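You operate a simulated robot arm through the tools that you are given. There is no shell and no other tool.

The job below is to be done with a simulated robot arm. You get a single attempt, and the scene is never put back.

JOB
Fit the blue bulb and the white dome to the tester's base and light it.
Fine: twist the dome to its stop, then set the range printed on the bulb.

The check looks at the end state, three seconds after you hand in, the way a careful person would. Anything else that was tipped, shoved, dropped, spilled or broken makes it a failure.

ROBOT AND FRAMES
A 7-joint arm with a two-finger parallel gripper, fixed in place. Base frame: the origin is on the floor under the middle of its stand, x ahead of it, y to its left, z up; the work surface is at about z = 0.85. Units: m, degrees, N and s.
With the tool pointing down near the work surface it reaches from about 0.3 to 0.7 m from the base axis. Its first joint turns from -66.0 to 66.0 degrees. Payload 1.57 kg.
Tool frame: the origin (TCP) lies between the finger pads and is the grasp point; the fingertips stand 0.03 m ahead of it; z points along the fingers, y is the line along which they close. Largest opening 0.11 m; finger width 0.024, thickness 0.012; the body of the gripper, 0.048 by 0.112 m, starts 0.078 m behind the TCP.
Orientation is told as [roll, pitch, yaw] about the base's x, y, z axes, in that order, counted from this pose: with the fingers straight down and closing along the base's y, the tool's x points along the base's -x, its y along +y and its z along -z.

CONTROLS
- The arm moves only by the tool play_rows. Its argument "commands" is a list of rows, each a list of 7 numbers: the shift along the base's x, y, z in m, then the turn, a rotation vector about the base's x, y, z in degrees, then the gripper command, from -1 (fully open) to 1 (shut), values between in proportion. In form: [[x, y, z, ax, ay, az, claw], ...]. A call has 1 to 20 rows; each row shifts and turns the commanded pose from where the row before left it. A row lasts 0.2 s, in which the tool goes at most 0.05 m and 8.6 degrees; a call with a longer step from one row to the next is refused whole, and so is a gripper value outside its range. Where a pose cannot be reached the arm comes as near as it can. A force on the tool above 40 N (or 10 N above the force at the start of the call, whichever is more), or a blocked arm, ends the call early, and 0.2 s more pass. The fingers move at their own pace (about 0.108 m/s each) and stop on an object; they squeeze with about 41 N. The grip force told is the motor's: it shows also when the fingers shut on nothing. Time passes only in rows, and 0.2 s behind the last, so rows that do not move let the fingers close. The reply holds the time, the measured pose of the TCP, the force on the tool along the base axes, the opening and the grip force, in the units named above and with some noise, with the torque about the TCP (base axes, N m) and any sound that the robot's microphone picked up.
- Cameras (640 x 400 px; columns grow to the right, rows downward): "scene" is fixed at [0.1613, -0.387, 1.409]; the picture's right is [0.81, -0.58, 0.00], its down [-0.31, -0.43, -0.85] and it looks along [0.49, 0.69, -0.53] (base axes); focal length 336 px, centre (320, 200). "wrist" rides on the gripper at [0.07, 0.016, -0.141] in the tool frame; the picture's right is [-0.23, 0.97, 0.00], its down [-0.86, -0.20, -0.48] and it looks along [-0.47, -0.11, 0.88] (tool axes); focal length 222 px, centre (320, 200). There is no depth. A picture from a camera that has moved, and an enlarged one, comes with that camera's place and axes in the base frame and with its lens.
- snapshot(camera): a new picture of that camera. It takes no simulated time.
- close_up(camera, box): a new picture of the part [left, top, right, bottom] of that camera's present view, enlarged. It takes no simulated time.
- finish_job(): hands the job in; it is judged then, once.

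Nothing tells you positions but the pictures and the camera data. Unless the task says otherwise, let go and move clear before handing in.

The tools are called as a command line: name --pt "numbers of a row" for each row, then --argument value for the rest, lists and objects as JSON in quotes. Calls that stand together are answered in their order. play_rows: Moves the arm, as the interface text tells. Its arguments: {"type":"object","properties":{"commands":{"type":"array"}},"required":["commands"]} The other tools are called the same way: snapshot (camera) takes a picture; close_up (camera, box) takes an enlarged picture of a part of a camera's view; finish_job () hands the job in.

At the start:

```text
t: 0.0
position: [0.3898, -0.0444, 1.2305]
tcp_rot: [0.0, 0.1, 0.0]
force: [-0.9, 0.0, 0.4]
torque: [-0.01, 0.05, -0.01]
finger_gap: 0.1099
gripper_force: 0.1
```

scene: 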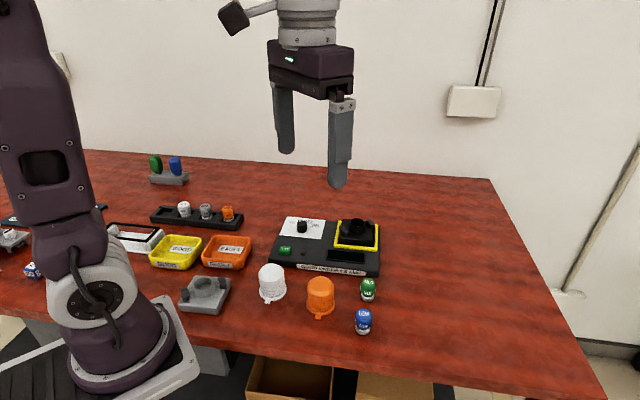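
wrist: 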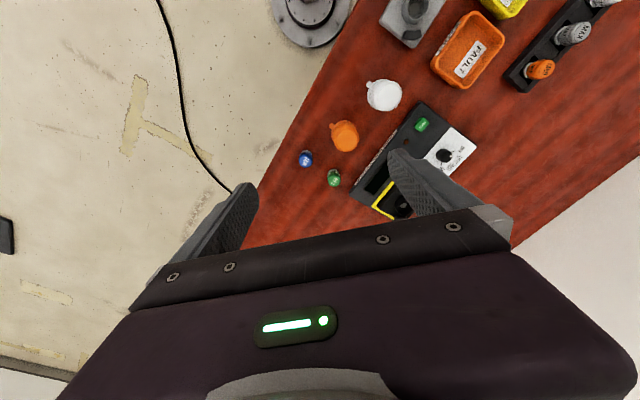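

I see a tester base with a yellow-rimmed socket, a dial and a green button, with white and orange domes and blue and green bulbs in front of it. I'll take close-ups first to read the labels and locate the parts.

close_up --camera "scene" --box '[250, 200, 410, 300]'

close_up --camera "scene" --box '[240, 250, 400, 350]'

close_up --camera "wrist" --box '[280, 60, 500, 230]'

close_up --camera "scene" --box '[0, 140, 260, 320]'

```text
4.00 times, centred on (330, 250) of scene
camera zoom: at [0.1613, -0.387, 1.409], right [0.81, -0.58, 0.0], down [-0.31, -0.43, -0.85], along [0.49, 0.69, -0.53], focal length 1344 px, centre (280, 0)
```

zoom: 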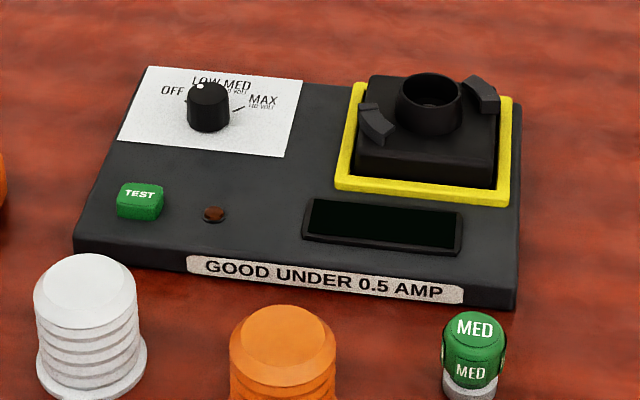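

```text
4.00 times, centred on (320, 300) of scene
camera zoom: at [0.1613, -0.387, 1.409], right [0.81, -0.58, 0.0], down [-0.31, -0.43, -0.85], along [0.49, 0.69, -0.53], focal length 1344 px, centre (320, -200)
```

zoom: 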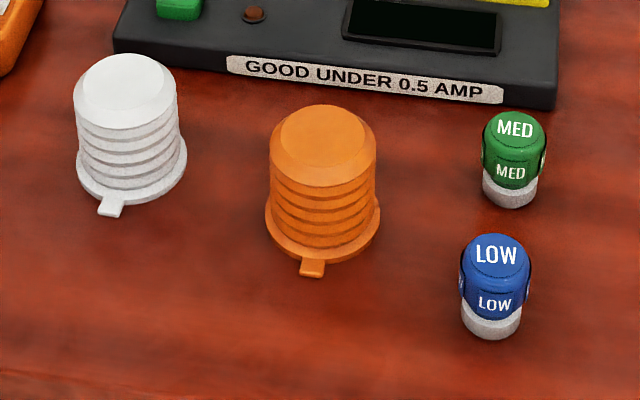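

```text
2.35 times, centred on (390, 145) of wrist
camera zoom: at [0.3207, -0.0307, 1.3709], right [0.23, 0.97, 0.0], down [0.86, -0.2, 0.48], along [0.47, -0.11, -0.88], focal length 523 px, centre (155, 329)
```

zoom: 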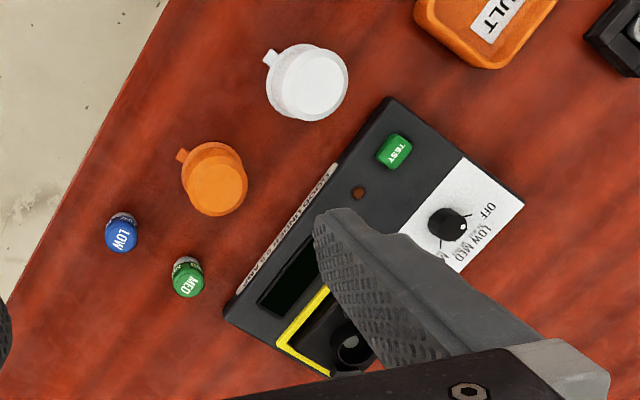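

```text
2.22 times, centred on (130, 230) of scene
camera zoom: at [0.1613, -0.387, 1.409], right [0.81, -0.58, 0.0], down [-0.31, -0.43, -0.85], along [0.49, 0.69, -0.53], focal length 747 px, centre (742, 133)
```

zoom: 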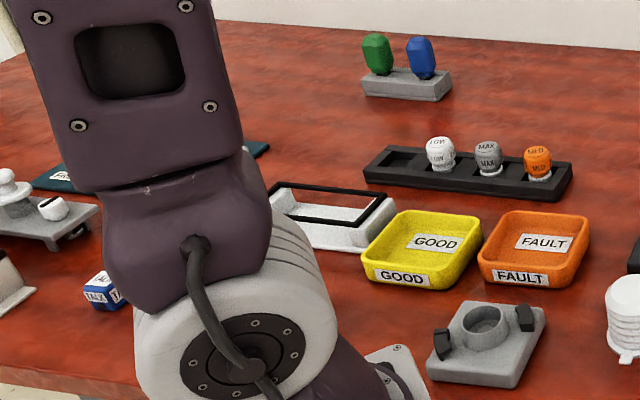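

The blue bulb is marked LOW. I'll look closer at the dial, the socket and the bulb before planning.

close_up --camera "scene" --box '[278, 212, 326, 242]'

close_up --camera "scene" --box '[328, 210, 384, 254]'

close_up --camera "scene" --box '[340, 270, 388, 340]'

close_up --camera "scene" --box '[250, 255, 346, 325]'

close_up --camera "wrist" --box '[410, 110, 480, 180]'

close_up --camera "scene" --box '[170, 265, 240, 320]'

```text
13.33 times, centred on (302, 227) of scene
camera zoom: at [0.1613, -0.387, 1.409], right [0.81, -0.58, 0.0], down [-0.31, -0.43, -0.85], along [0.49, 0.69, -0.53], focal length 4482 px, centre (560, -160)
```

zoom: 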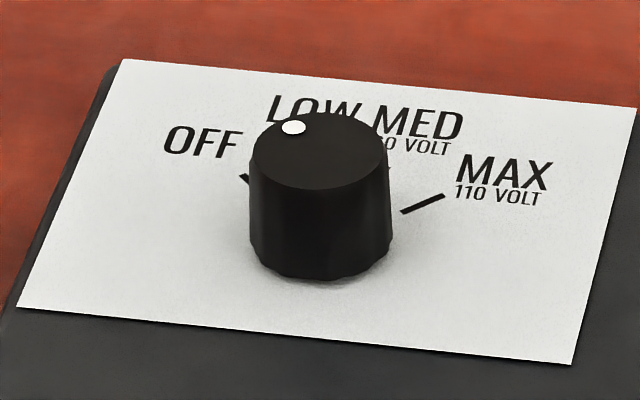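

```text
9.09 times, centred on (356, 232) of scene
camera zoom: at [0.1613, -0.387, 1.409], right [0.81, -0.58, 0.0], down [-0.31, -0.43, -0.85], along [0.49, 0.69, -0.53], focal length 3056 px, centre (-7, -91)
```

zoom: 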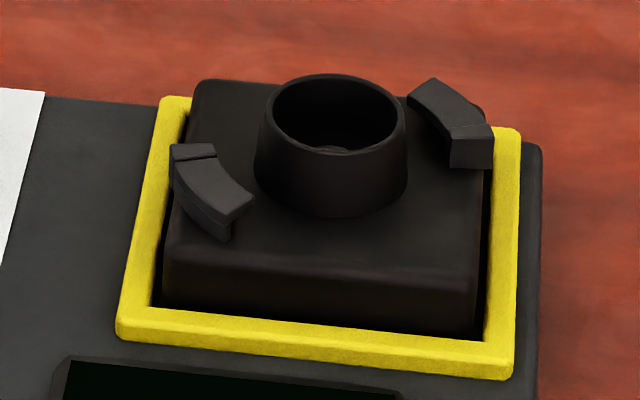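

```text
5.71 times, centred on (364, 305) of scene
camera zoom: at [0.1613, -0.387, 1.409], right [0.81, -0.58, 0.0], down [-0.31, -0.43, -0.85], along [0.49, 0.69, -0.53], focal length 1921 px, centre (69, -400)
```

zoom: 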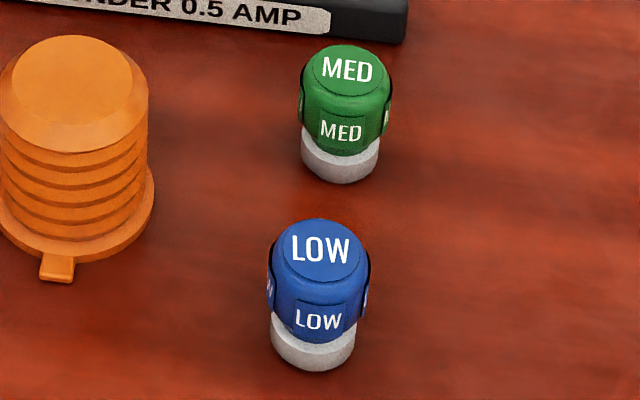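

```text
5.71 times, centred on (298, 290) of scene
camera zoom: at [0.1613, -0.387, 1.409], right [0.81, -0.58, 0.0], down [-0.31, -0.43, -0.85], along [0.49, 0.69, -0.53], focal length 1921 px, centre (446, -314)
```

zoom: 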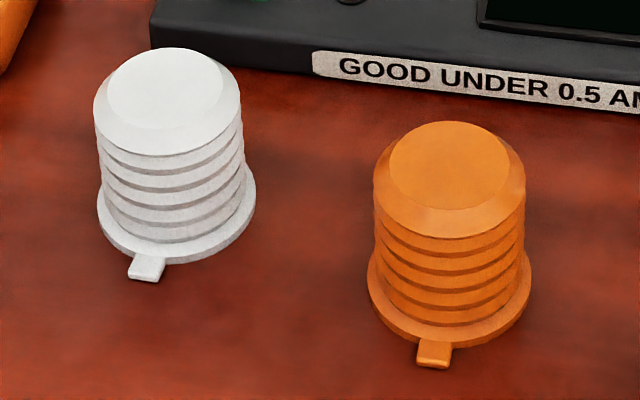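

```text
5.71 times, centred on (445, 145) of wrist
camera zoom: at [0.3207, -0.0307, 1.3709], right [0.23, 0.97, 0.0], down [0.86, -0.2, 0.48], along [0.47, -0.11, -0.88], focal length 1269 px, centre (-394, 514)
```

zoom: 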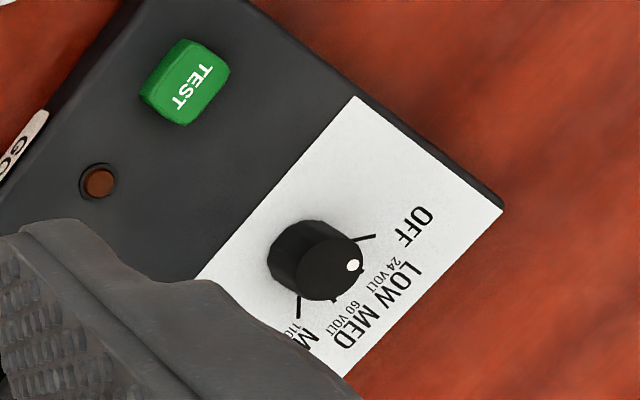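

```text
7.27 times, centred on (205, 292) of scene
camera zoom: at [0.1613, -0.387, 1.409], right [0.81, -0.58, 0.0], down [-0.31, -0.43, -0.85], along [0.49, 0.69, -0.53], focal length 2444 px, centre (1156, -473)
```

zoom: 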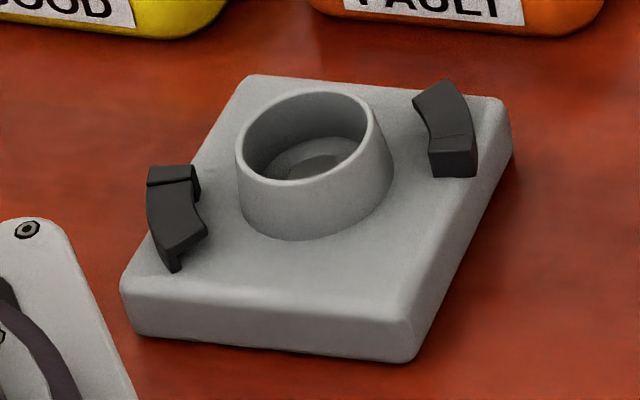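

The cup-style socket has two bayonet lugs, and the dome goes on with a clockwise twist seen from above. I put the socket near (0.63, 0.10), the blue bulb near (0.47, -0.10) and the white dome near (0.37, 0.09). I'll move the wrist camera over the tester to get better positions.

play_rows --pt "0.03 0.023 -0.008 0 0 0 -1" --pt "0.03 0.023 -0.008 0 0 0 -1" --pt "0.03 0.023 -0.008 0 0 0 -1" --pt "0.03 0.023 -0.008 0 0 0 -1" --pt "0.03 0.023 -0.008 0 0 0 -1" --pt "0.03 0.023 -0.008 0 0 0 -1" --pt "0.03 0.023 -0.008 0 0 0 -1" --pt "0 0 0 0 0 0 -1"

snapshot --camera "wrist"

snapshot --camera "scene"

```text
t: 1.8
position: [0.5987, 0.1177, 1.1752]
tcp_rot: [0.1, 0.1, 0.0]
force: [-0.2, -0.1, -0.3]
torque: [0.0, -0.02, -0.02]
finger_gap: 0.1099
gripper_force: 0.0
```

```text
taken
camera wrist: at [0.5306, 0.1333, 1.3168], right [0.23, 0.97, 0.0], down [0.86, -0.2, 0.48], along [0.46, -0.11, -0.88], focal length 222 px, centre (320, 200)
```

wrist: 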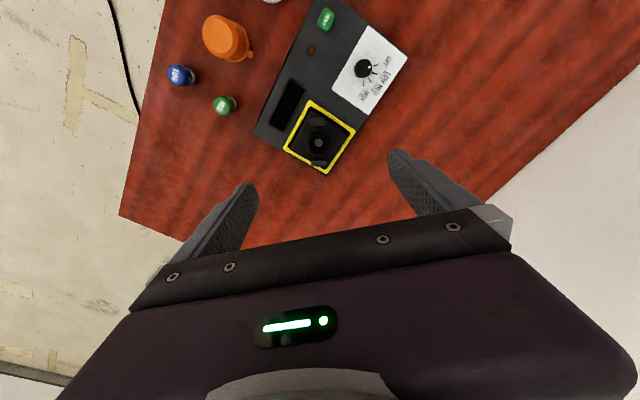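

```text
taken
```

scene: 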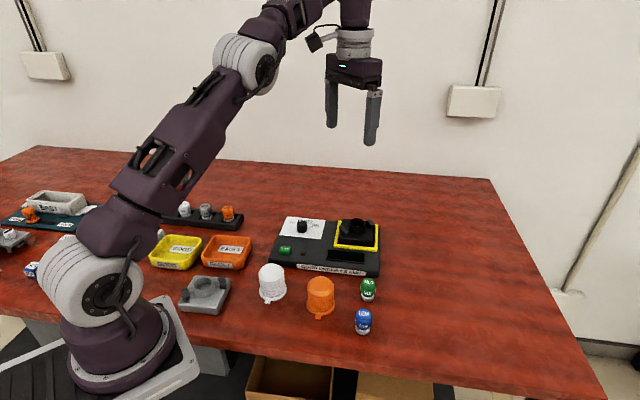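

The tester is now almost directly below the wrist camera, so I'll zoom in on its parts from this view.

close_up --camera "wrist" --box '[275, 95, 363, 179]'

close_up --camera "wrist" --box '[330, 30, 410, 105]'

close_up --camera "wrist" --box '[150, 0, 270, 120]'

close_up --camera "wrist" --box '[240, 0, 420, 180]'

```text
4.76 times, centred on (319, 137) of wrist
camera zoom: at [0.5306, 0.1333, 1.3168], right [0.23, 0.97, 0.0], down [0.86, -0.2, 0.48], along [0.46, -0.11, -0.88], focal length 1058 px, centre (325, 500)
```

zoom: 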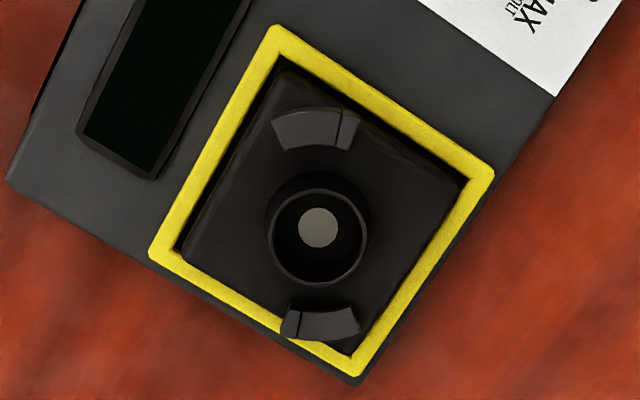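

```text
5.33 times, centred on (370, 68) of wrist
camera zoom: at [0.5306, 0.1333, 1.3168], right [0.23, 0.97, 0.0], down [0.86, -0.2, 0.48], along [0.46, -0.11, -0.88], focal length 1185 px, centre (53, 907)
```

zoom: 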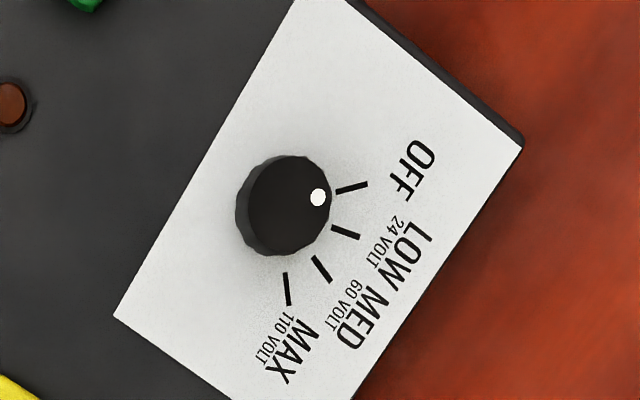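

```text
3.33 times, centred on (210, 60) of wrist
camera zoom: at [0.5306, 0.1333, 1.3168], right [0.23, 0.97, 0.0], down [0.86, -0.2, 0.48], along [0.46, -0.11, -0.88], focal length 740 px, centre (687, 667)
```

zoom: 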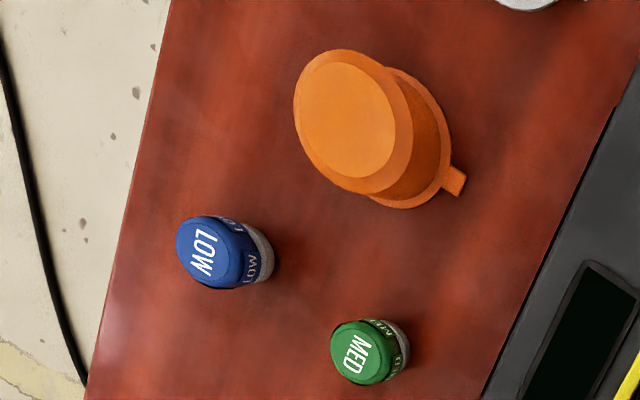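

```text
2.22 times, centred on (330, 90) of wrist
camera zoom: at [0.5306, 0.1333, 1.3168], right [0.23, 0.97, 0.0], down [0.86, -0.2, 0.48], along [0.46, -0.11, -0.88], focal length 494 px, centre (298, 444)
```

zoom: 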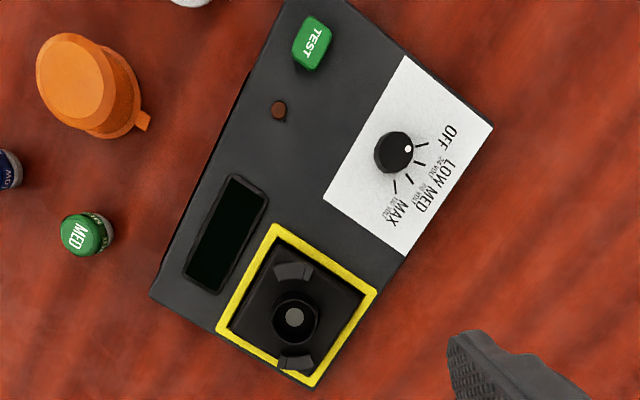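

The dial is at OFF. The cup centre is near (0.629, 0.1075) with its rim at z≈0.922, and the lugs sit roughly along base ±x, which matches the clockwise closing. Next I move above the blue bulb to refine its position.

play_rows --pt "-0.016 -0.027 -0.015 0 0 0 -0.27" --pt "-0.016 -0.027 -0.015 0 0 0 -0.27" --pt "-0.016 -0.027 -0.015 0 0 0 -0.27" --pt "-0.016 -0.027 -0.015 0 0 0 -0.27" --pt "-0.016 -0.027 -0.015 0 0 0 -0.27" --pt "-0.016 -0.027 -0.015 0 0 0 -0.27" --pt "-0.016 -0.027 -0.015 0 0 0 -0.27" --pt "-0.016 -0.026 -0.015 0 0 0 -0.27" --pt "0 0 0 0 0 0 -0.27"

snapshot --camera "wrist"

snapshot --camera "scene"

```text
t: 3.8
position: [0.4724, -0.1006, 1.0527]
tcp_rot: [0.0, 0.0, 0.1]
force: [0.4, 0.1, 0.3]
torque: [0.01, 0.03, -0.02]
finger_gap: 0.0699
gripper_force: 0.0
```

```text
taken
camera wrist: at [0.4041, -0.0863, 1.193], right [0.23, 0.97, 0.0], down [0.85, -0.2, 0.48], along [0.47, -0.11, -0.88], focal length 222 px, centre (320, 200)
```

wrist: 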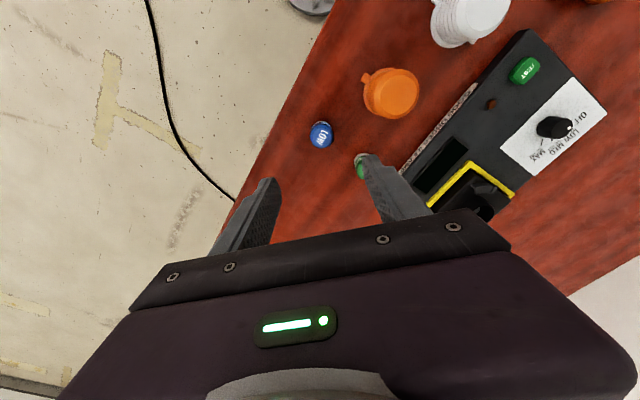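

```text
taken
```

scene: 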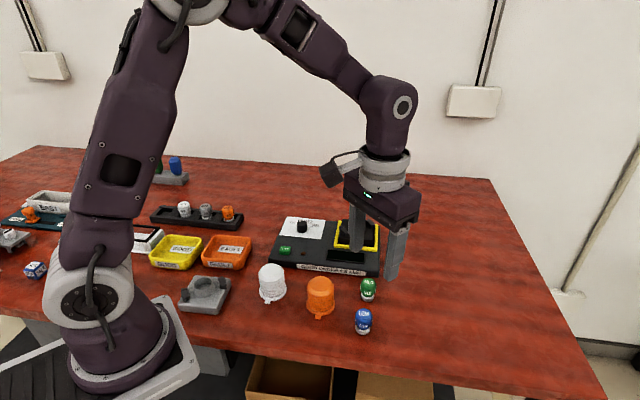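

The blue bulb is visible between the fingers. I'll zoom in to refine its position.

close_up --camera "wrist" --box '[290, 105, 350, 165]'

close_up --camera "wrist" --box '[420, 0, 520, 60]'

close_up --camera "scene" --box '[335, 215, 435, 345]'

```text
6.67 times, centred on (320, 135) of wrist
camera zoom: at [0.4041, -0.0863, 1.193], right [0.23, 0.97, 0.0], down [0.85, -0.2, 0.48], along [0.47, -0.11, -0.88], focal length 1481 px, centre (320, 633)
```

zoom: 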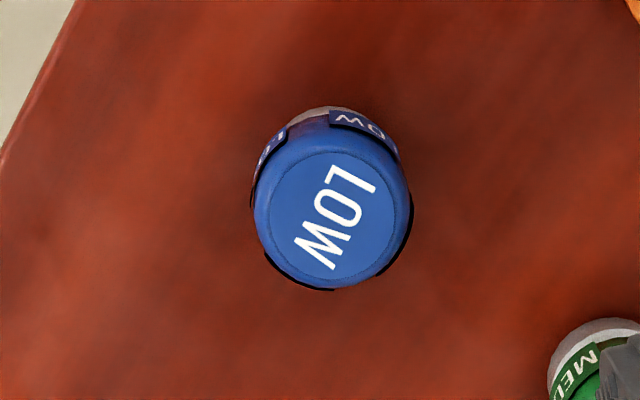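

```text
6.40 times, centred on (470, 30) of wrist
camera zoom: at [0.4041, -0.0863, 1.193], right [0.23, 0.97, 0.0], down [0.85, -0.2, 0.48], along [0.47, -0.11, -0.88], focal length 1422 px, centre (-640, 1288)
```

zoom: 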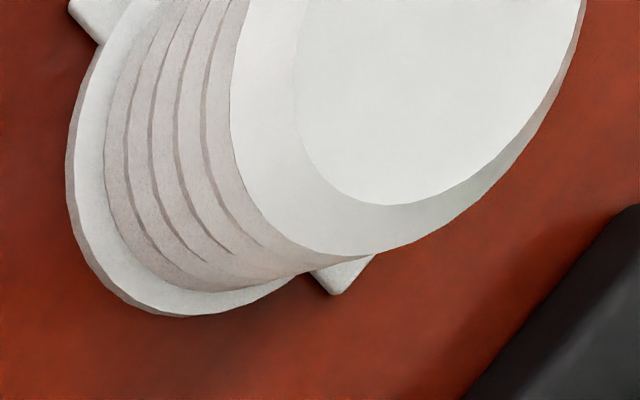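

```text
3.08 times, centred on (385, 280) of scene
camera zoom: at [0.1612, -0.387, 1.409], right [0.81, -0.58, 0.0], down [-0.31, -0.43, -0.85], along [0.49, 0.69, -0.53], focal length 1034 px, centre (120, -46)
```

zoom: 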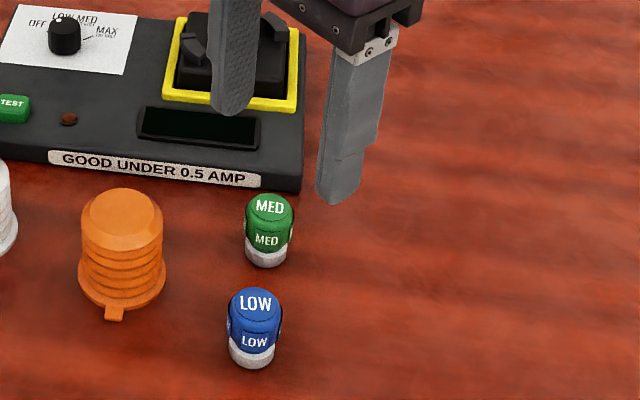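

The blue bulb is at about (0.470, -0.0965) with its top near z=0.90. I'll lower to just above it and check the alignment.

play_rows --pt "-0.001 0.002 -0.031 0 0 0 -0.27" --pt "-0.001 0.002 -0.031 0 0 0 -0.27" --pt "0 0 -0.031 0 0 0 -0.27" --pt "0 0 0 0 0 0 -0.27"

close_up --camera "wrist" --box '[220, 80, 420, 220]'

close_up --camera "scene" --box '[310, 230, 430, 345]'

```text
t: 4.8
position: [0.4683, -0.0968, 0.959]
tcp_rot: [0.0, 0.0, 0.0]
force: [0.6, 0.1, -0.1]
torque: [-0.02, 0.03, -0.01]
finger_gap: 0.0699
gripper_force: 0.2
```

```text
2.86 times, centred on (320, 150) of wrist
camera zoom: at [0.3993, -0.0823, 1.1], right [0.23, 0.97, 0.0], down [0.86, -0.2, 0.48], along [0.47, -0.11, -0.88], focal length 635 px, centre (320, 343)
```

zoom: 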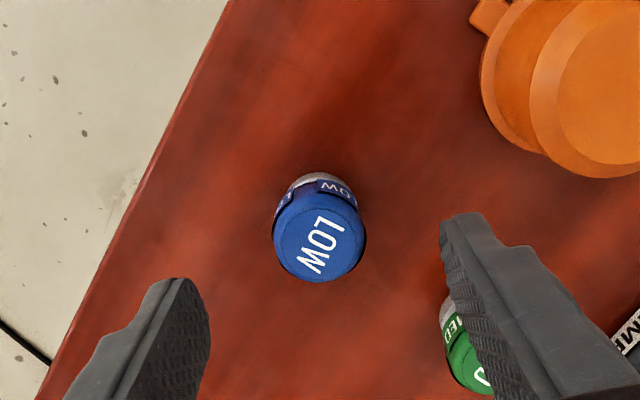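

```text
3.48 times, centred on (370, 288) of scene
camera zoom: at [0.1613, -0.387, 1.409], right [0.81, -0.58, 0.0], down [-0.31, -0.43, -0.85], along [0.49, 0.69, -0.53], focal length 1169 px, centre (146, -104)
```

zoom: 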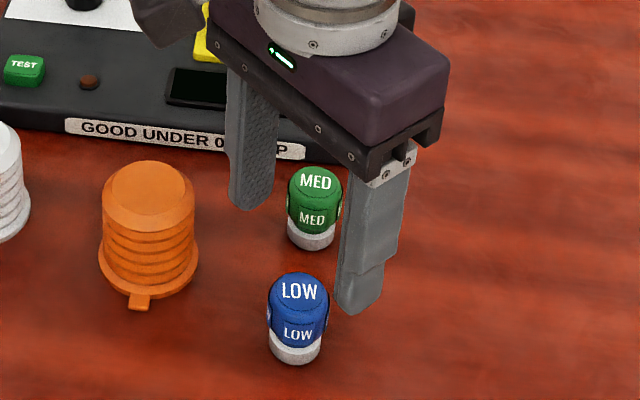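

The TCP is centred over the bulb within about 1–2 mm. I'll descend so the fingertips sit about 17 mm above the table, then close.

play_rows --pt "0.001 -0.001 -0.021 0 0 0 -0.27" --pt "0 0 -0.021 0 0 0 -0.27" --pt "0 0 -0.02 0 0 0 -0.27" --pt "0 0 0 0 0 0 -0.27"

close_up --camera "scene" --box '[320, 240, 420, 345]'

close_up --camera "wrist" --box '[240, 110, 400, 220]'

```text
t: 5.8
position: [0.4703, -0.0963, 0.9]
tcp_rot: [-0.1, 0.0, 0.0]
force: [-0.2, -0.6, 0.1]
torque: [0.03, -0.01, 0.01]
finger_gap: 0.0698
gripper_force: 0.0
```

```text
3.81 times, centred on (370, 292) of scene
camera zoom: at [0.1613, -0.387, 1.409], right [0.81, -0.58, 0.0], down [-0.31, -0.43, -0.85], along [0.49, 0.69, -0.53], focal length 1280 px, centre (130, -152)
```

zoom: 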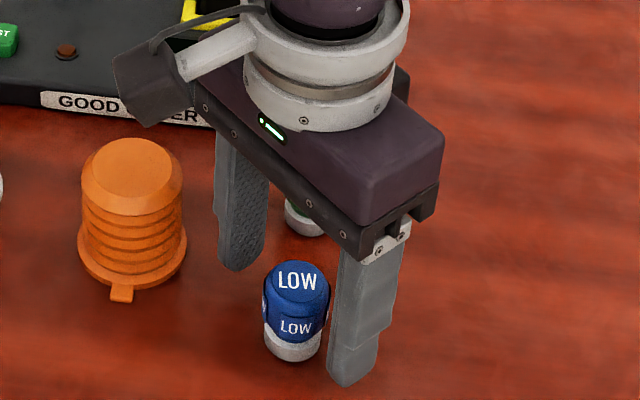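

```text
3.64 times, centred on (320, 165) of wrist
camera zoom: at [0.401, -0.0819, 1.0409], right [0.23, 0.97, 0.0], down [0.86, -0.2, 0.48], along [0.47, -0.11, -0.88], focal length 808 px, centre (320, 327)
```

zoom: 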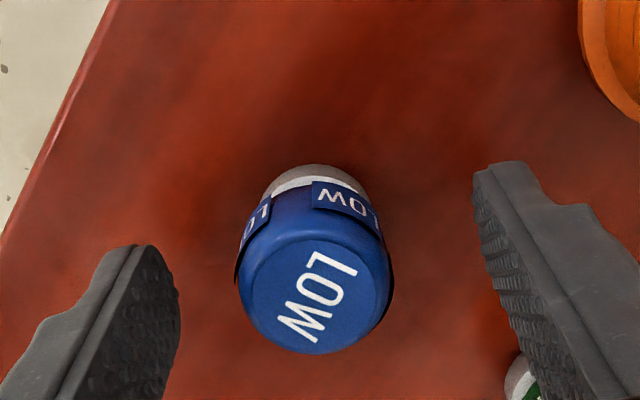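

play_rows --pt "0 -0.0005 -0.002 0 0 0 -0.27" --pt "0 0 0 0 0 0 0.2" --pt "0 0 0 0 0 0 0.6" --pt "0 0 0 0 0 0 1" --pt "0 0 0 0 0 0 1" --pt "0 0 0 0 0 0 1"

close_up --camera "scene" --box '[320, 240, 420, 345]'

close_up --camera "wrist" --box '[240, 110, 400, 220]'

```text
t: 7.2
position: [0.4697, -0.0993, 0.8974]
tcp_rot: [0.0, 0.0, 0.0]
force: [-0.2, 0.4, -1.0]
torque: [0.01, -0.04, 0.01]
finger_gap: 0.0299
gripper_force: 38.9
```

```text
3.81 times, centred on (370, 292) of scene
camera zoom: at [0.1613, -0.387, 1.409], right [0.81, -0.58, 0.0], down [-0.31, -0.43, -0.85], along [0.49, 0.69, -0.53], focal length 1280 px, centre (130, -152)
```

zoom: 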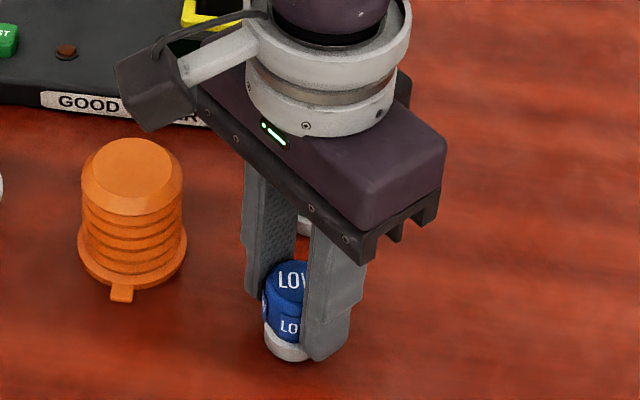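

```text
3.64 times, centred on (320, 165) of wrist
camera zoom: at [0.4013, -0.0832, 1.0388], right [0.23, 0.97, 0.0], down [0.86, -0.2, 0.48], along [0.47, -0.11, -0.88], focal length 808 px, centre (320, 327)
```

zoom: 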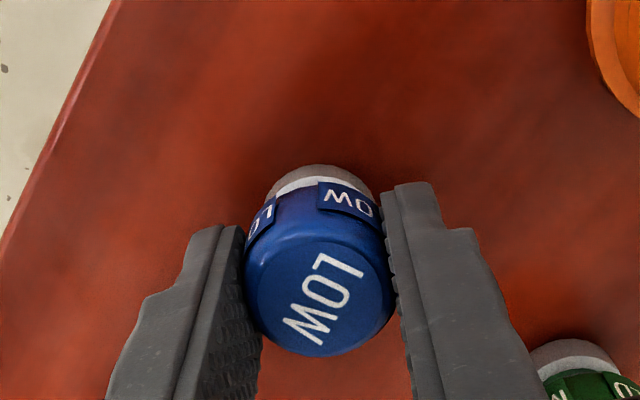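

The bulb is gripped firmly. I'll lift straight up and carry it to hover over the cup.

play_rows --pt "0 0 0.02 0 0 0 1" --pt "0 0 0.04 0 0 0 1" --pt "0 0 0.04 0 0 0 1" --pt "0.02 0.026 0 0 0 0 1" --pt "0.02 0.026 0 0 0 0 1" --pt "0.02 0.026 0 0 0 0 1" --pt "0.02 0.026 0 0 0 0 1" --pt "0.02 0.026 0 0 0 0 1" --pt "0.02 0.026 0 0 0 0 1" --pt "0.02 0.026 0 0 0 0 1" --pt "0.019 0.024 0 0 0 0 1" --pt "0 0 0 0 0 0 1"

snapshot --camera "wrist"

close_up --camera "scene" --box '[310, 170, 410, 260]'

close_up --camera "wrist" --box '[240, 110, 400, 220]'

```text
t: 9.8
position: [0.6308, 0.1106, 0.9966]
tcp_rot: [0.0, 0.1, 0.0]
force: [-0.2, 0.2, -0.6]
torque: [0.02, 0.01, -0.01]
finger_gap: 0.0295
gripper_force: 39.2
```

```text
taken
camera wrist: at [0.5616, 0.1247, 1.1375], right [0.23, 0.97, 0.0], down [0.86, -0.2, 0.48], along [0.47, -0.11, -0.88], focal length 222 px, centre (320, 200)
```

wrist: 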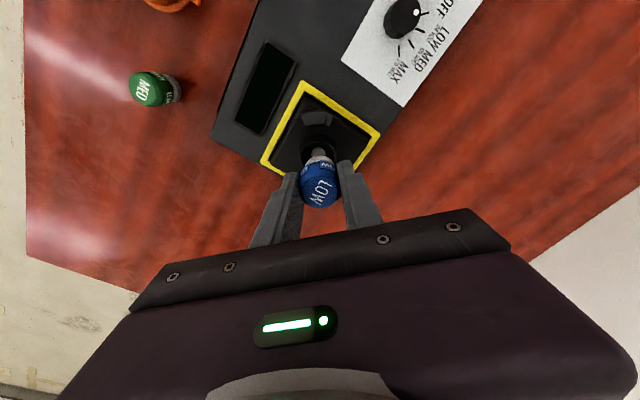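

```text
4.44 times, centred on (360, 215) of scene
camera zoom: at [0.1613, -0.3869, 1.409], right [0.81, -0.58, 0.0], down [-0.31, -0.43, -0.85], along [0.49, 0.69, -0.53], focal length 1494 px, centre (142, 133)
```

zoom: 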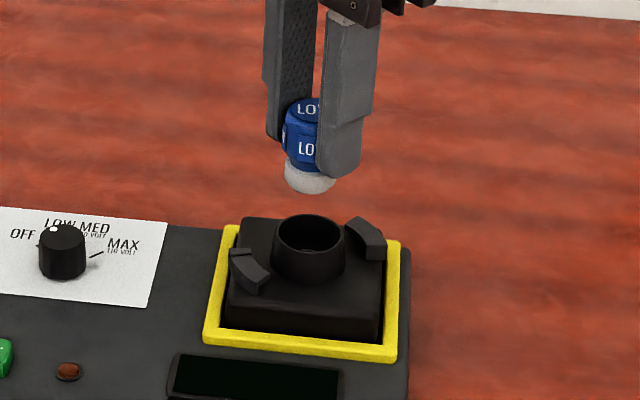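

```text
3.64 times, centred on (320, 165) of wrist
camera zoom: at [0.5616, 0.1247, 1.1375], right [0.23, 0.97, 0.0], down [0.86, -0.2, 0.48], along [0.47, -0.11, -0.88], focal length 808 px, centre (320, 327)
```

zoom: 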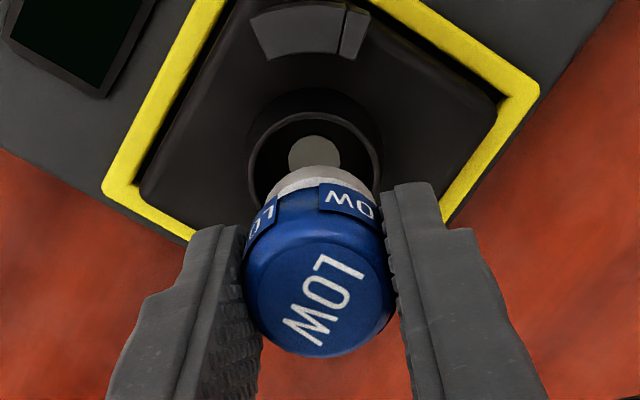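

The bulb is hovering just above the cup. I'll zoom in from both cameras to measure the bulb-to-cup alignment.

close_up --camera "scene" --box '[335, 185, 385, 240]'

close_up --camera "wrist" --box '[290, 125, 350, 180]'

```text
7.27 times, centred on (360, 212) of scene
camera zoom: at [0.1613, -0.3869, 1.409], right [0.81, -0.58, 0.0], down [-0.31, -0.43, -0.85], along [0.49, 0.69, -0.53], focal length 2444 px, centre (29, 109)
```

zoom: 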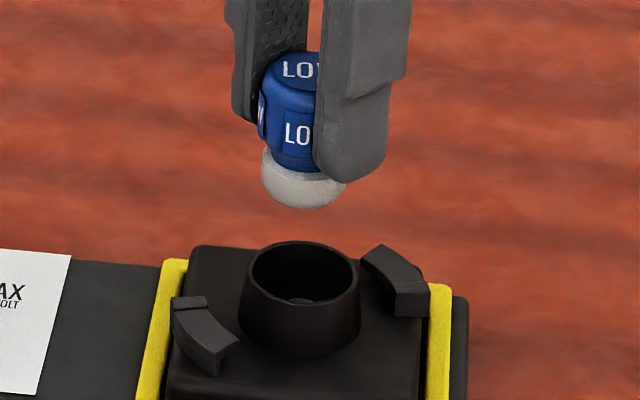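

```text
7.27 times, centred on (320, 152) of wrist
camera zoom: at [0.5616, 0.1247, 1.1375], right [0.23, 0.97, 0.0], down [0.86, -0.2, 0.48], along [0.47, -0.11, -0.88], focal length 1615 px, centre (320, 546)
```

zoom: 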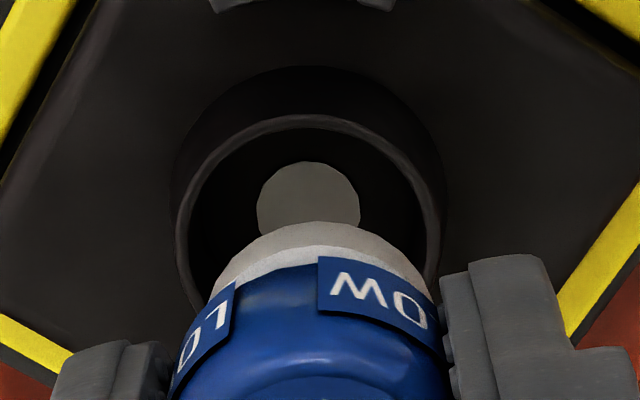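

Comparing both views, the bulb is about 1.8 mm off in +y and nearly exact in x. I'll correct that, lower to just above the rim and check again.

play_rows --pt "0 -0.0018 -0.01 0 0 0 1" --pt "0 0 -0.01 0 0 0 1" --pt "0 0 0 0 0 0 1"

close_up --camera "scene" --box '[335, 190, 385, 240]'

close_up --camera "wrist" --box '[290, 125, 350, 180]'

```text
t: 10.6
position: [0.6288, 0.1075, 0.9776]
tcp_rot: [0.0, -0.1, 0.0]
force: [-0.2, -0.8, -0.6]
torque: [0.0, -0.01, -0.03]
finger_gap: 0.0295
gripper_force: 38.7
```

```text
8.00 times, centred on (360, 215) of scene
camera zoom: at [0.1613, -0.387, 1.409], right [0.81, -0.58, 0.0], down [-0.31, -0.43, -0.85], along [0.49, 0.69, -0.53], focal length 2689 px, centre (0, 80)
```

zoom: 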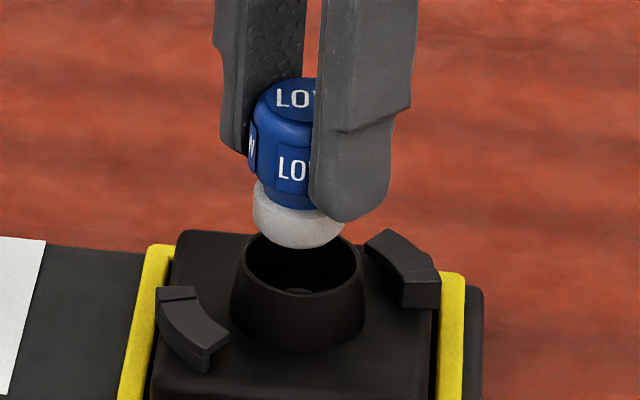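

```text
7.27 times, centred on (320, 152) of wrist
camera zoom: at [0.5596, 0.1221, 1.118], right [0.23, 0.97, 0.0], down [0.86, -0.2, 0.48], along [0.47, -0.11, -0.88], focal length 1615 px, centre (320, 546)
```

zoom: 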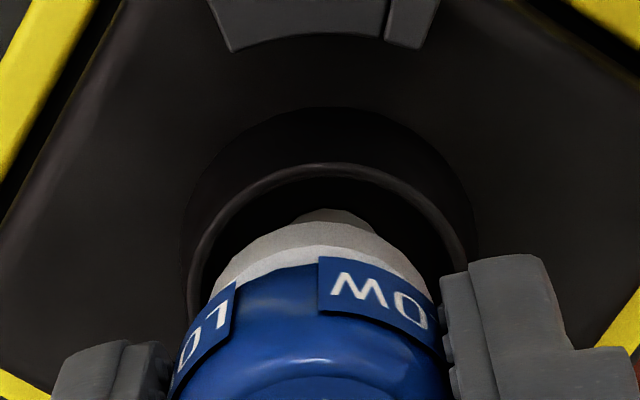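

The bulb is now within about 2 mm of the cup axis. I'll make a small correction (+2 mm x, +0.8 mm y) and lower the tip into the cup while watching the force.

play_rows --pt "0.002 0.0008 0 0 0 0 1" --pt "0 0 -0.004 0 0 0 1" --pt "0 0 -0.004 0 0 0 1" --pt "0 0 0 0 0 0 1"

close_up --camera "scene" --box '[335, 190, 385, 240]'

close_up --camera "wrist" --box '[290, 125, 350, 180]'

```text
t: 11.6
position: [0.6301, 0.1083, 0.9696]
tcp_rot: [0.1, 0.0, 0.0]
force: [0.1, -0.5, -0.4]
torque: [0.03, 0.01, -0.01]
finger_gap: 0.0298
gripper_force: 39.3
```

```text
8.00 times, centred on (360, 215) of scene
camera zoom: at [0.1613, -0.387, 1.409], right [0.81, -0.58, 0.0], down [-0.31, -0.43, -0.85], along [0.49, 0.69, -0.53], focal length 2689 px, centre (0, 80)
```

zoom: 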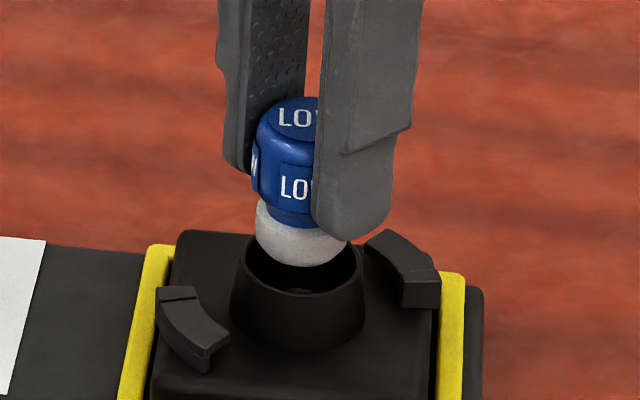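

```text
7.27 times, centred on (320, 152) of wrist
camera zoom: at [0.5617, 0.1227, 1.11], right [0.23, 0.97, 0.0], down [0.86, -0.2, 0.48], along [0.47, -0.11, -0.88], focal length 1615 px, centre (320, 546)
```

zoom: 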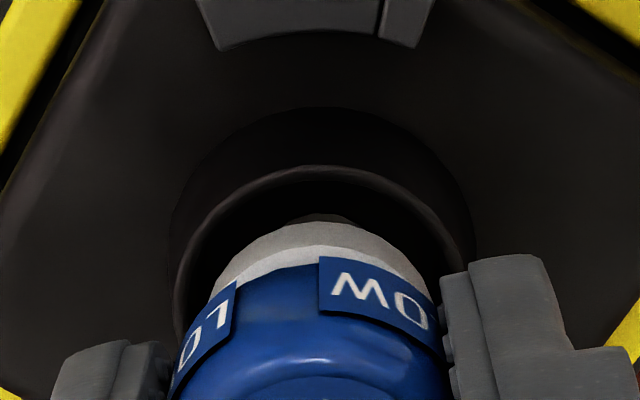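

The bulb and cup are now aligned in both views. I'll keep lowering in small steps and watch for contact.

play_rows --pt "0 0 -0.003 0 0 0 1" --pt "0 0 -0.003 0 0 0 1" --pt "0 0 0 0 0 0 1"

close_up --camera "scene" --box '[335, 190, 385, 240]'

close_up --camera "wrist" --box '[290, 125, 350, 180]'

```text
t: 12.4
position: [0.6309, 0.1077, 0.9625]
tcp_rot: [0.0, 0.0, 0.1]
force: [-0.4, 0.5, -0.7]
torque: [0.01, -0.05, 0.01]
finger_gap: 0.0295
gripper_force: 39.2
```

```text
8.00 times, centred on (360, 215) of scene
camera zoom: at [0.1613, -0.387, 1.409], right [0.81, -0.58, 0.0], down [-0.31, -0.43, -0.85], along [0.49, 0.69, -0.53], focal length 2689 px, centre (0, 80)
```

zoom: 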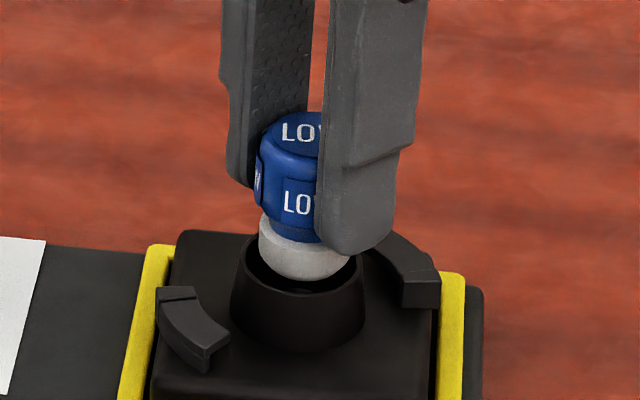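

```text
7.27 times, centred on (320, 152) of wrist
camera zoom: at [0.5626, 0.1218, 1.1047], right [0.23, 0.97, 0.0], down [0.86, -0.2, 0.48], along [0.47, -0.11, -0.88], focal length 1615 px, centre (320, 546)
```

zoom: 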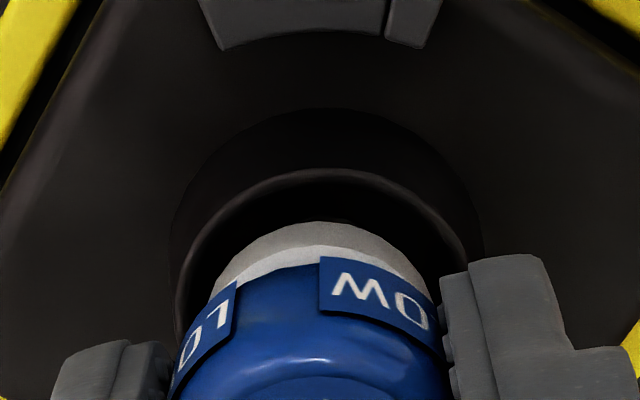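

play_rows --pt "-0.0009 0.0009 -0.002 0 0 0 1" --pt "0 0 -0.003 0 0 0 1" --pt "0 0 0 0 0 0 1"

close_up --camera "scene" --box '[335, 190, 385, 240]'

close_up --camera "wrist" --box '[290, 125, 350, 180]'

```text
t: 13.2
position: [0.6314, 0.1086, 0.9576]
tcp_rot: [0.0, 0.0, 0.0]
force: [0.1, 0.1, -0.4]
torque: [-0.02, -0.01, 0.0]
finger_gap: 0.0297
gripper_force: 39.3
```

```text
8.00 times, centred on (360, 215) of scene
camera zoom: at [0.1613, -0.3869, 1.409], right [0.81, -0.58, 0.0], down [-0.31, -0.43, -0.85], along [0.49, 0.69, -0.53], focal length 2689 px, centre (0, 80)
```

zoom: 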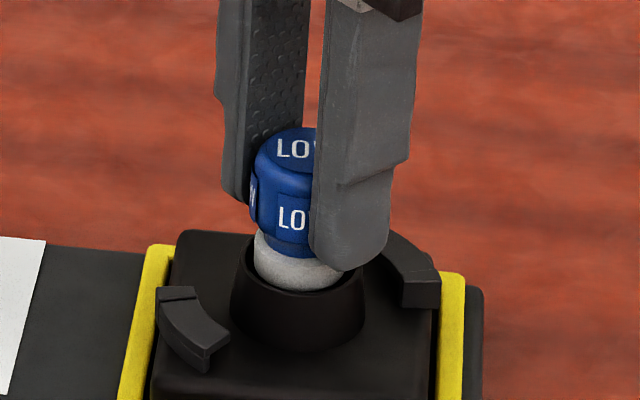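

```text
7.27 times, centred on (320, 152) of wrist
camera zoom: at [0.5617, 0.1225, 1.099], right [0.23, 0.97, 0.0], down [0.86, -0.2, 0.48], along [0.47, -0.11, -0.88], focal length 1615 px, centre (320, 546)
```

zoom: 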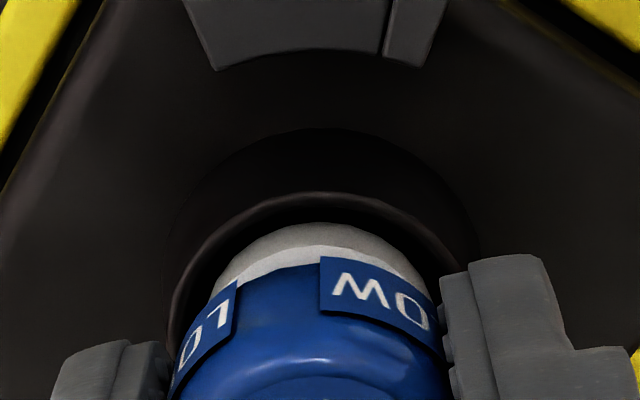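

play_rows --pt "0 0 -0.002 0 0 0 1" --pt "0 0 -0.002 0 0 0 1" --pt "0 0 0 0 0 0 1"

close_up --camera "scene" --box '[335, 190, 385, 240]'

close_up --camera "wrist" --box '[290, 125, 350, 180]'

```text
t: 14.0
position: [0.6305, 0.1084, 0.9535]
tcp_rot: [0.0, 0.0, 0.0]
force: [0.3, 1.2, -0.3]
torque: [0.01, -0.02, 0.03]
finger_gap: 0.0294
gripper_force: 39.1
```

```text
8.00 times, centred on (360, 215) of scene
camera zoom: at [0.1613, -0.387, 1.409], right [0.81, -0.58, 0.0], down [-0.31, -0.43, -0.85], along [0.49, 0.69, -0.53], focal length 2689 px, centre (0, 80)
```

zoom: 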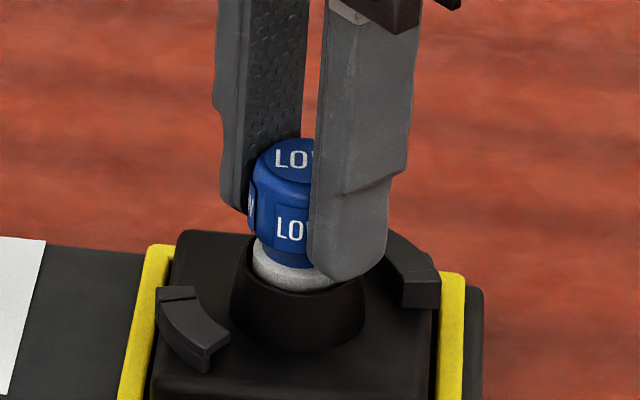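

```text
7.27 times, centred on (320, 152) of wrist
camera zoom: at [0.5618, 0.1232, 1.0947], right [0.23, 0.97, 0.0], down [0.86, -0.2, 0.48], along [0.47, -0.11, -0.88], focal length 1615 px, centre (320, 546)
```

zoom: 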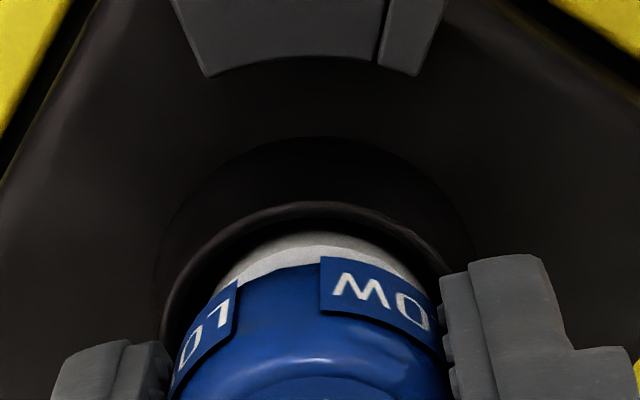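

The bulb base is inside the cup with no contact force, and the fingertips are just above the rim. I'll release gently so it drops the last few millimetres, then look.

play_rows --pt "0 0 0 0 0 0 0.4" --pt "0 0 0 0 0 0 0.2" --pt "0 0 0 0 0 0 0.0" --pt "0 0 0 0 0 0 0.0"

close_up --camera "scene" --box '[335, 190, 385, 240]'

close_up --camera "wrist" --box '[260, 115, 380, 215]'

```text
t: 15.0
position: [0.6322, 0.1094, 0.9541]
tcp_rot: [0.0, 0.0, 0.0]
force: [0.5, 0.7, 0.4]
torque: [0.03, 0.01, -0.02]
finger_gap: 0.0552
gripper_force: 0.0
```

```text
8.00 times, centred on (360, 215) of scene
camera zoom: at [0.1613, -0.387, 1.409], right [0.81, -0.58, 0.0], down [-0.31, -0.43, -0.85], along [0.49, 0.69, -0.53], focal length 2689 px, centre (0, 80)
```

zoom: 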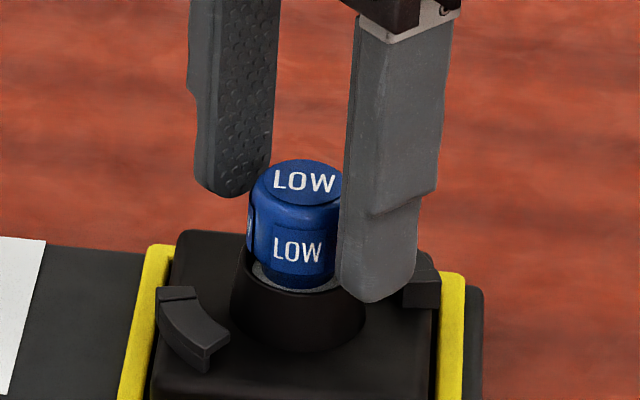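

```text
4.00 times, centred on (320, 165) of wrist
camera zoom: at [0.5618, 0.1232, 1.0947], right [0.23, 0.97, 0.0], down [0.86, -0.2, 0.48], along [0.47, -0.11, -0.88], focal length 888 px, centre (320, 340)
```

zoom: 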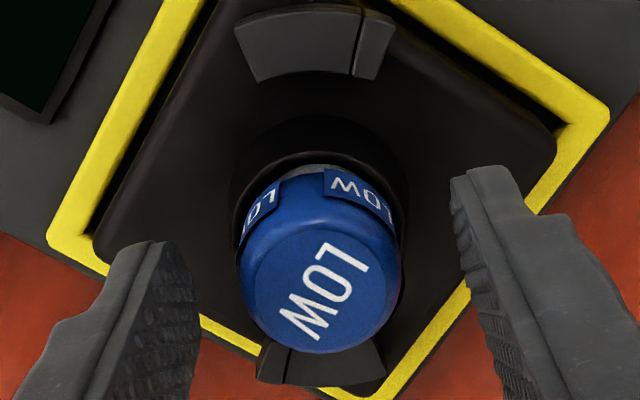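

The bulb dropped about 7 mm and stands upright in the cup. I'll rise clear, close the fingers and press gently on the top to confirm it is seated.

play_rows --pt "0 0 0.02 0 0 0 0" --pt "0 0 0.03 0 0 0 0" --pt "0 0 0.005 0 0 0 0.6" --pt "0 0 0 0 0 0 1" --pt "0 0 0 0 0 0 1" --pt "-0.001 -0.0012 -0.01 0 0 0 1" --pt "0 0 -0.005 0 0 0 1" --pt "0 0 0 0 0 0 1"

close_up --camera "scene" --box '[335, 190, 385, 240]'

close_up --camera "wrist" --box '[260, 115, 380, 215]'

```text
t: 16.8
position: [0.6298, 0.1091, 0.992]
tcp_rot: [0.1, 0.0, -0.1]
force: [0.6, -0.5, -0.3]
torque: [-0.03, 0.02, 0.0]
finger_gap: 0.0
gripper_force: 21.1
```

```text
8.00 times, centred on (360, 215) of scene
camera zoom: at [0.1613, -0.387, 1.409], right [0.81, -0.58, 0.0], down [-0.31, -0.43, -0.85], along [0.49, 0.69, -0.53], focal length 2689 px, centre (0, 80)
```

zoom: 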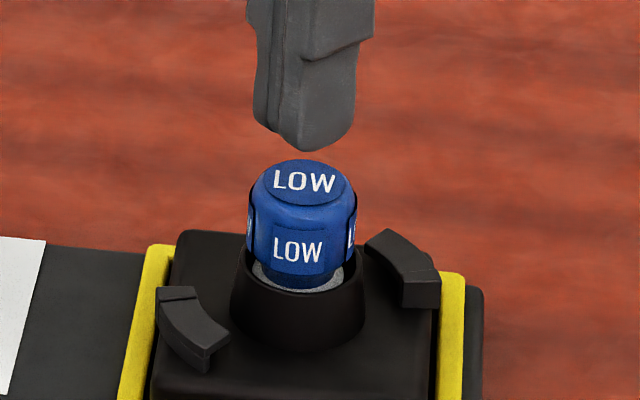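

```text
4.00 times, centred on (320, 165) of wrist
camera zoom: at [0.5599, 0.1238, 1.1334], right [0.23, 0.97, 0.0], down [0.86, -0.2, 0.48], along [0.47, -0.11, -0.88], focal length 888 px, centre (320, 340)
```

zoom: 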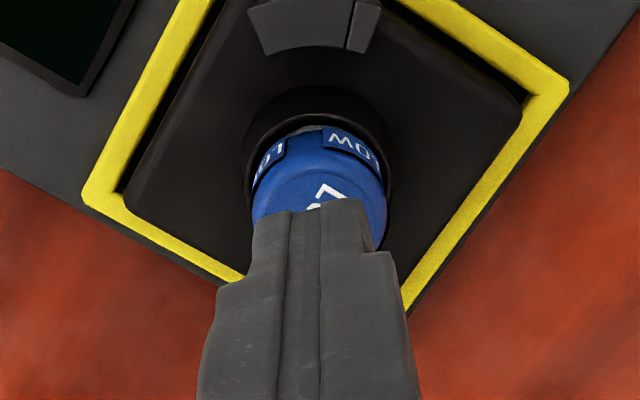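

play_rows --pt "0 0 -0.004 0 0 0 1" --pt "0 0 -0.003 0 0 0 1" --pt "0 0 0 0 0 0 1"

play_rows --pt "0 0 -0.0015 0 0 0 1" --pt "0 0 0 0 0 0 1"

play_rows --pt "0 0 -0.0015 0 0 0 1" --pt "0 0 0 0 0 0 1"

```text
t: 17.6
position: [0.6298, 0.1096, 0.9862]
tcp_rot: [-0.1, 0.1, 0.0]
force: [-0.7, 0.4, -0.7]
torque: [0.0, -0.02, -0.01]
finger_gap: 0.0
gripper_force: 21.3
```

```text
t: 18.2
position: [0.6301, 0.1082, 0.9859]
tcp_rot: [0.1, 0.1, 0.0]
force: [0.2, -0.3, 0.1]
torque: [0.01, -0.01, -0.02]
finger_gap: 0.0002
gripper_force: 21.2
```

```text
t: 18.8
position: [0.6314, 0.1095, 0.984]
tcp_rot: [0.0, 0.0, 0.0]
force: [-1.1, 0.3, -0.1]
torque: [0.02, -0.01, 0.0]
finger_gap: 0.0
gripper_force: 21.5
```

play_rows --pt "0 0 -0.0015 0 0 0 1" --pt "0 0 0 0 0 0 1"

close_up --camera "scene" --box '[335, 190, 385, 240]'

```text
t: 19.4
position: [0.6289, 0.1084, 0.9826]
tcp_rot: [0.0, -0.1, 0.0]
force: [0.1, 0.3, -0.8]
torque: [-0.03, -0.01, 0.0]
finger_gap: 0.0
gripper_force: 21.3
```

```text
8.00 times, centred on (360, 215) of scene
camera zoom: at [0.1613, -0.387, 1.409], right [0.81, -0.58, 0.0], down [-0.31, -0.43, -0.85], along [0.49, 0.69, -0.53], focal length 2689 px, centre (0, 80)
```

zoom: 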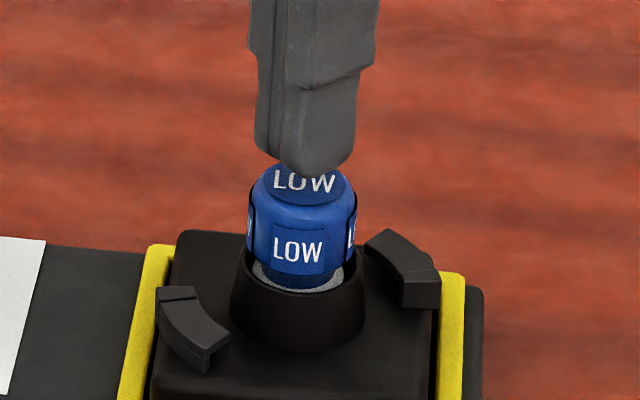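

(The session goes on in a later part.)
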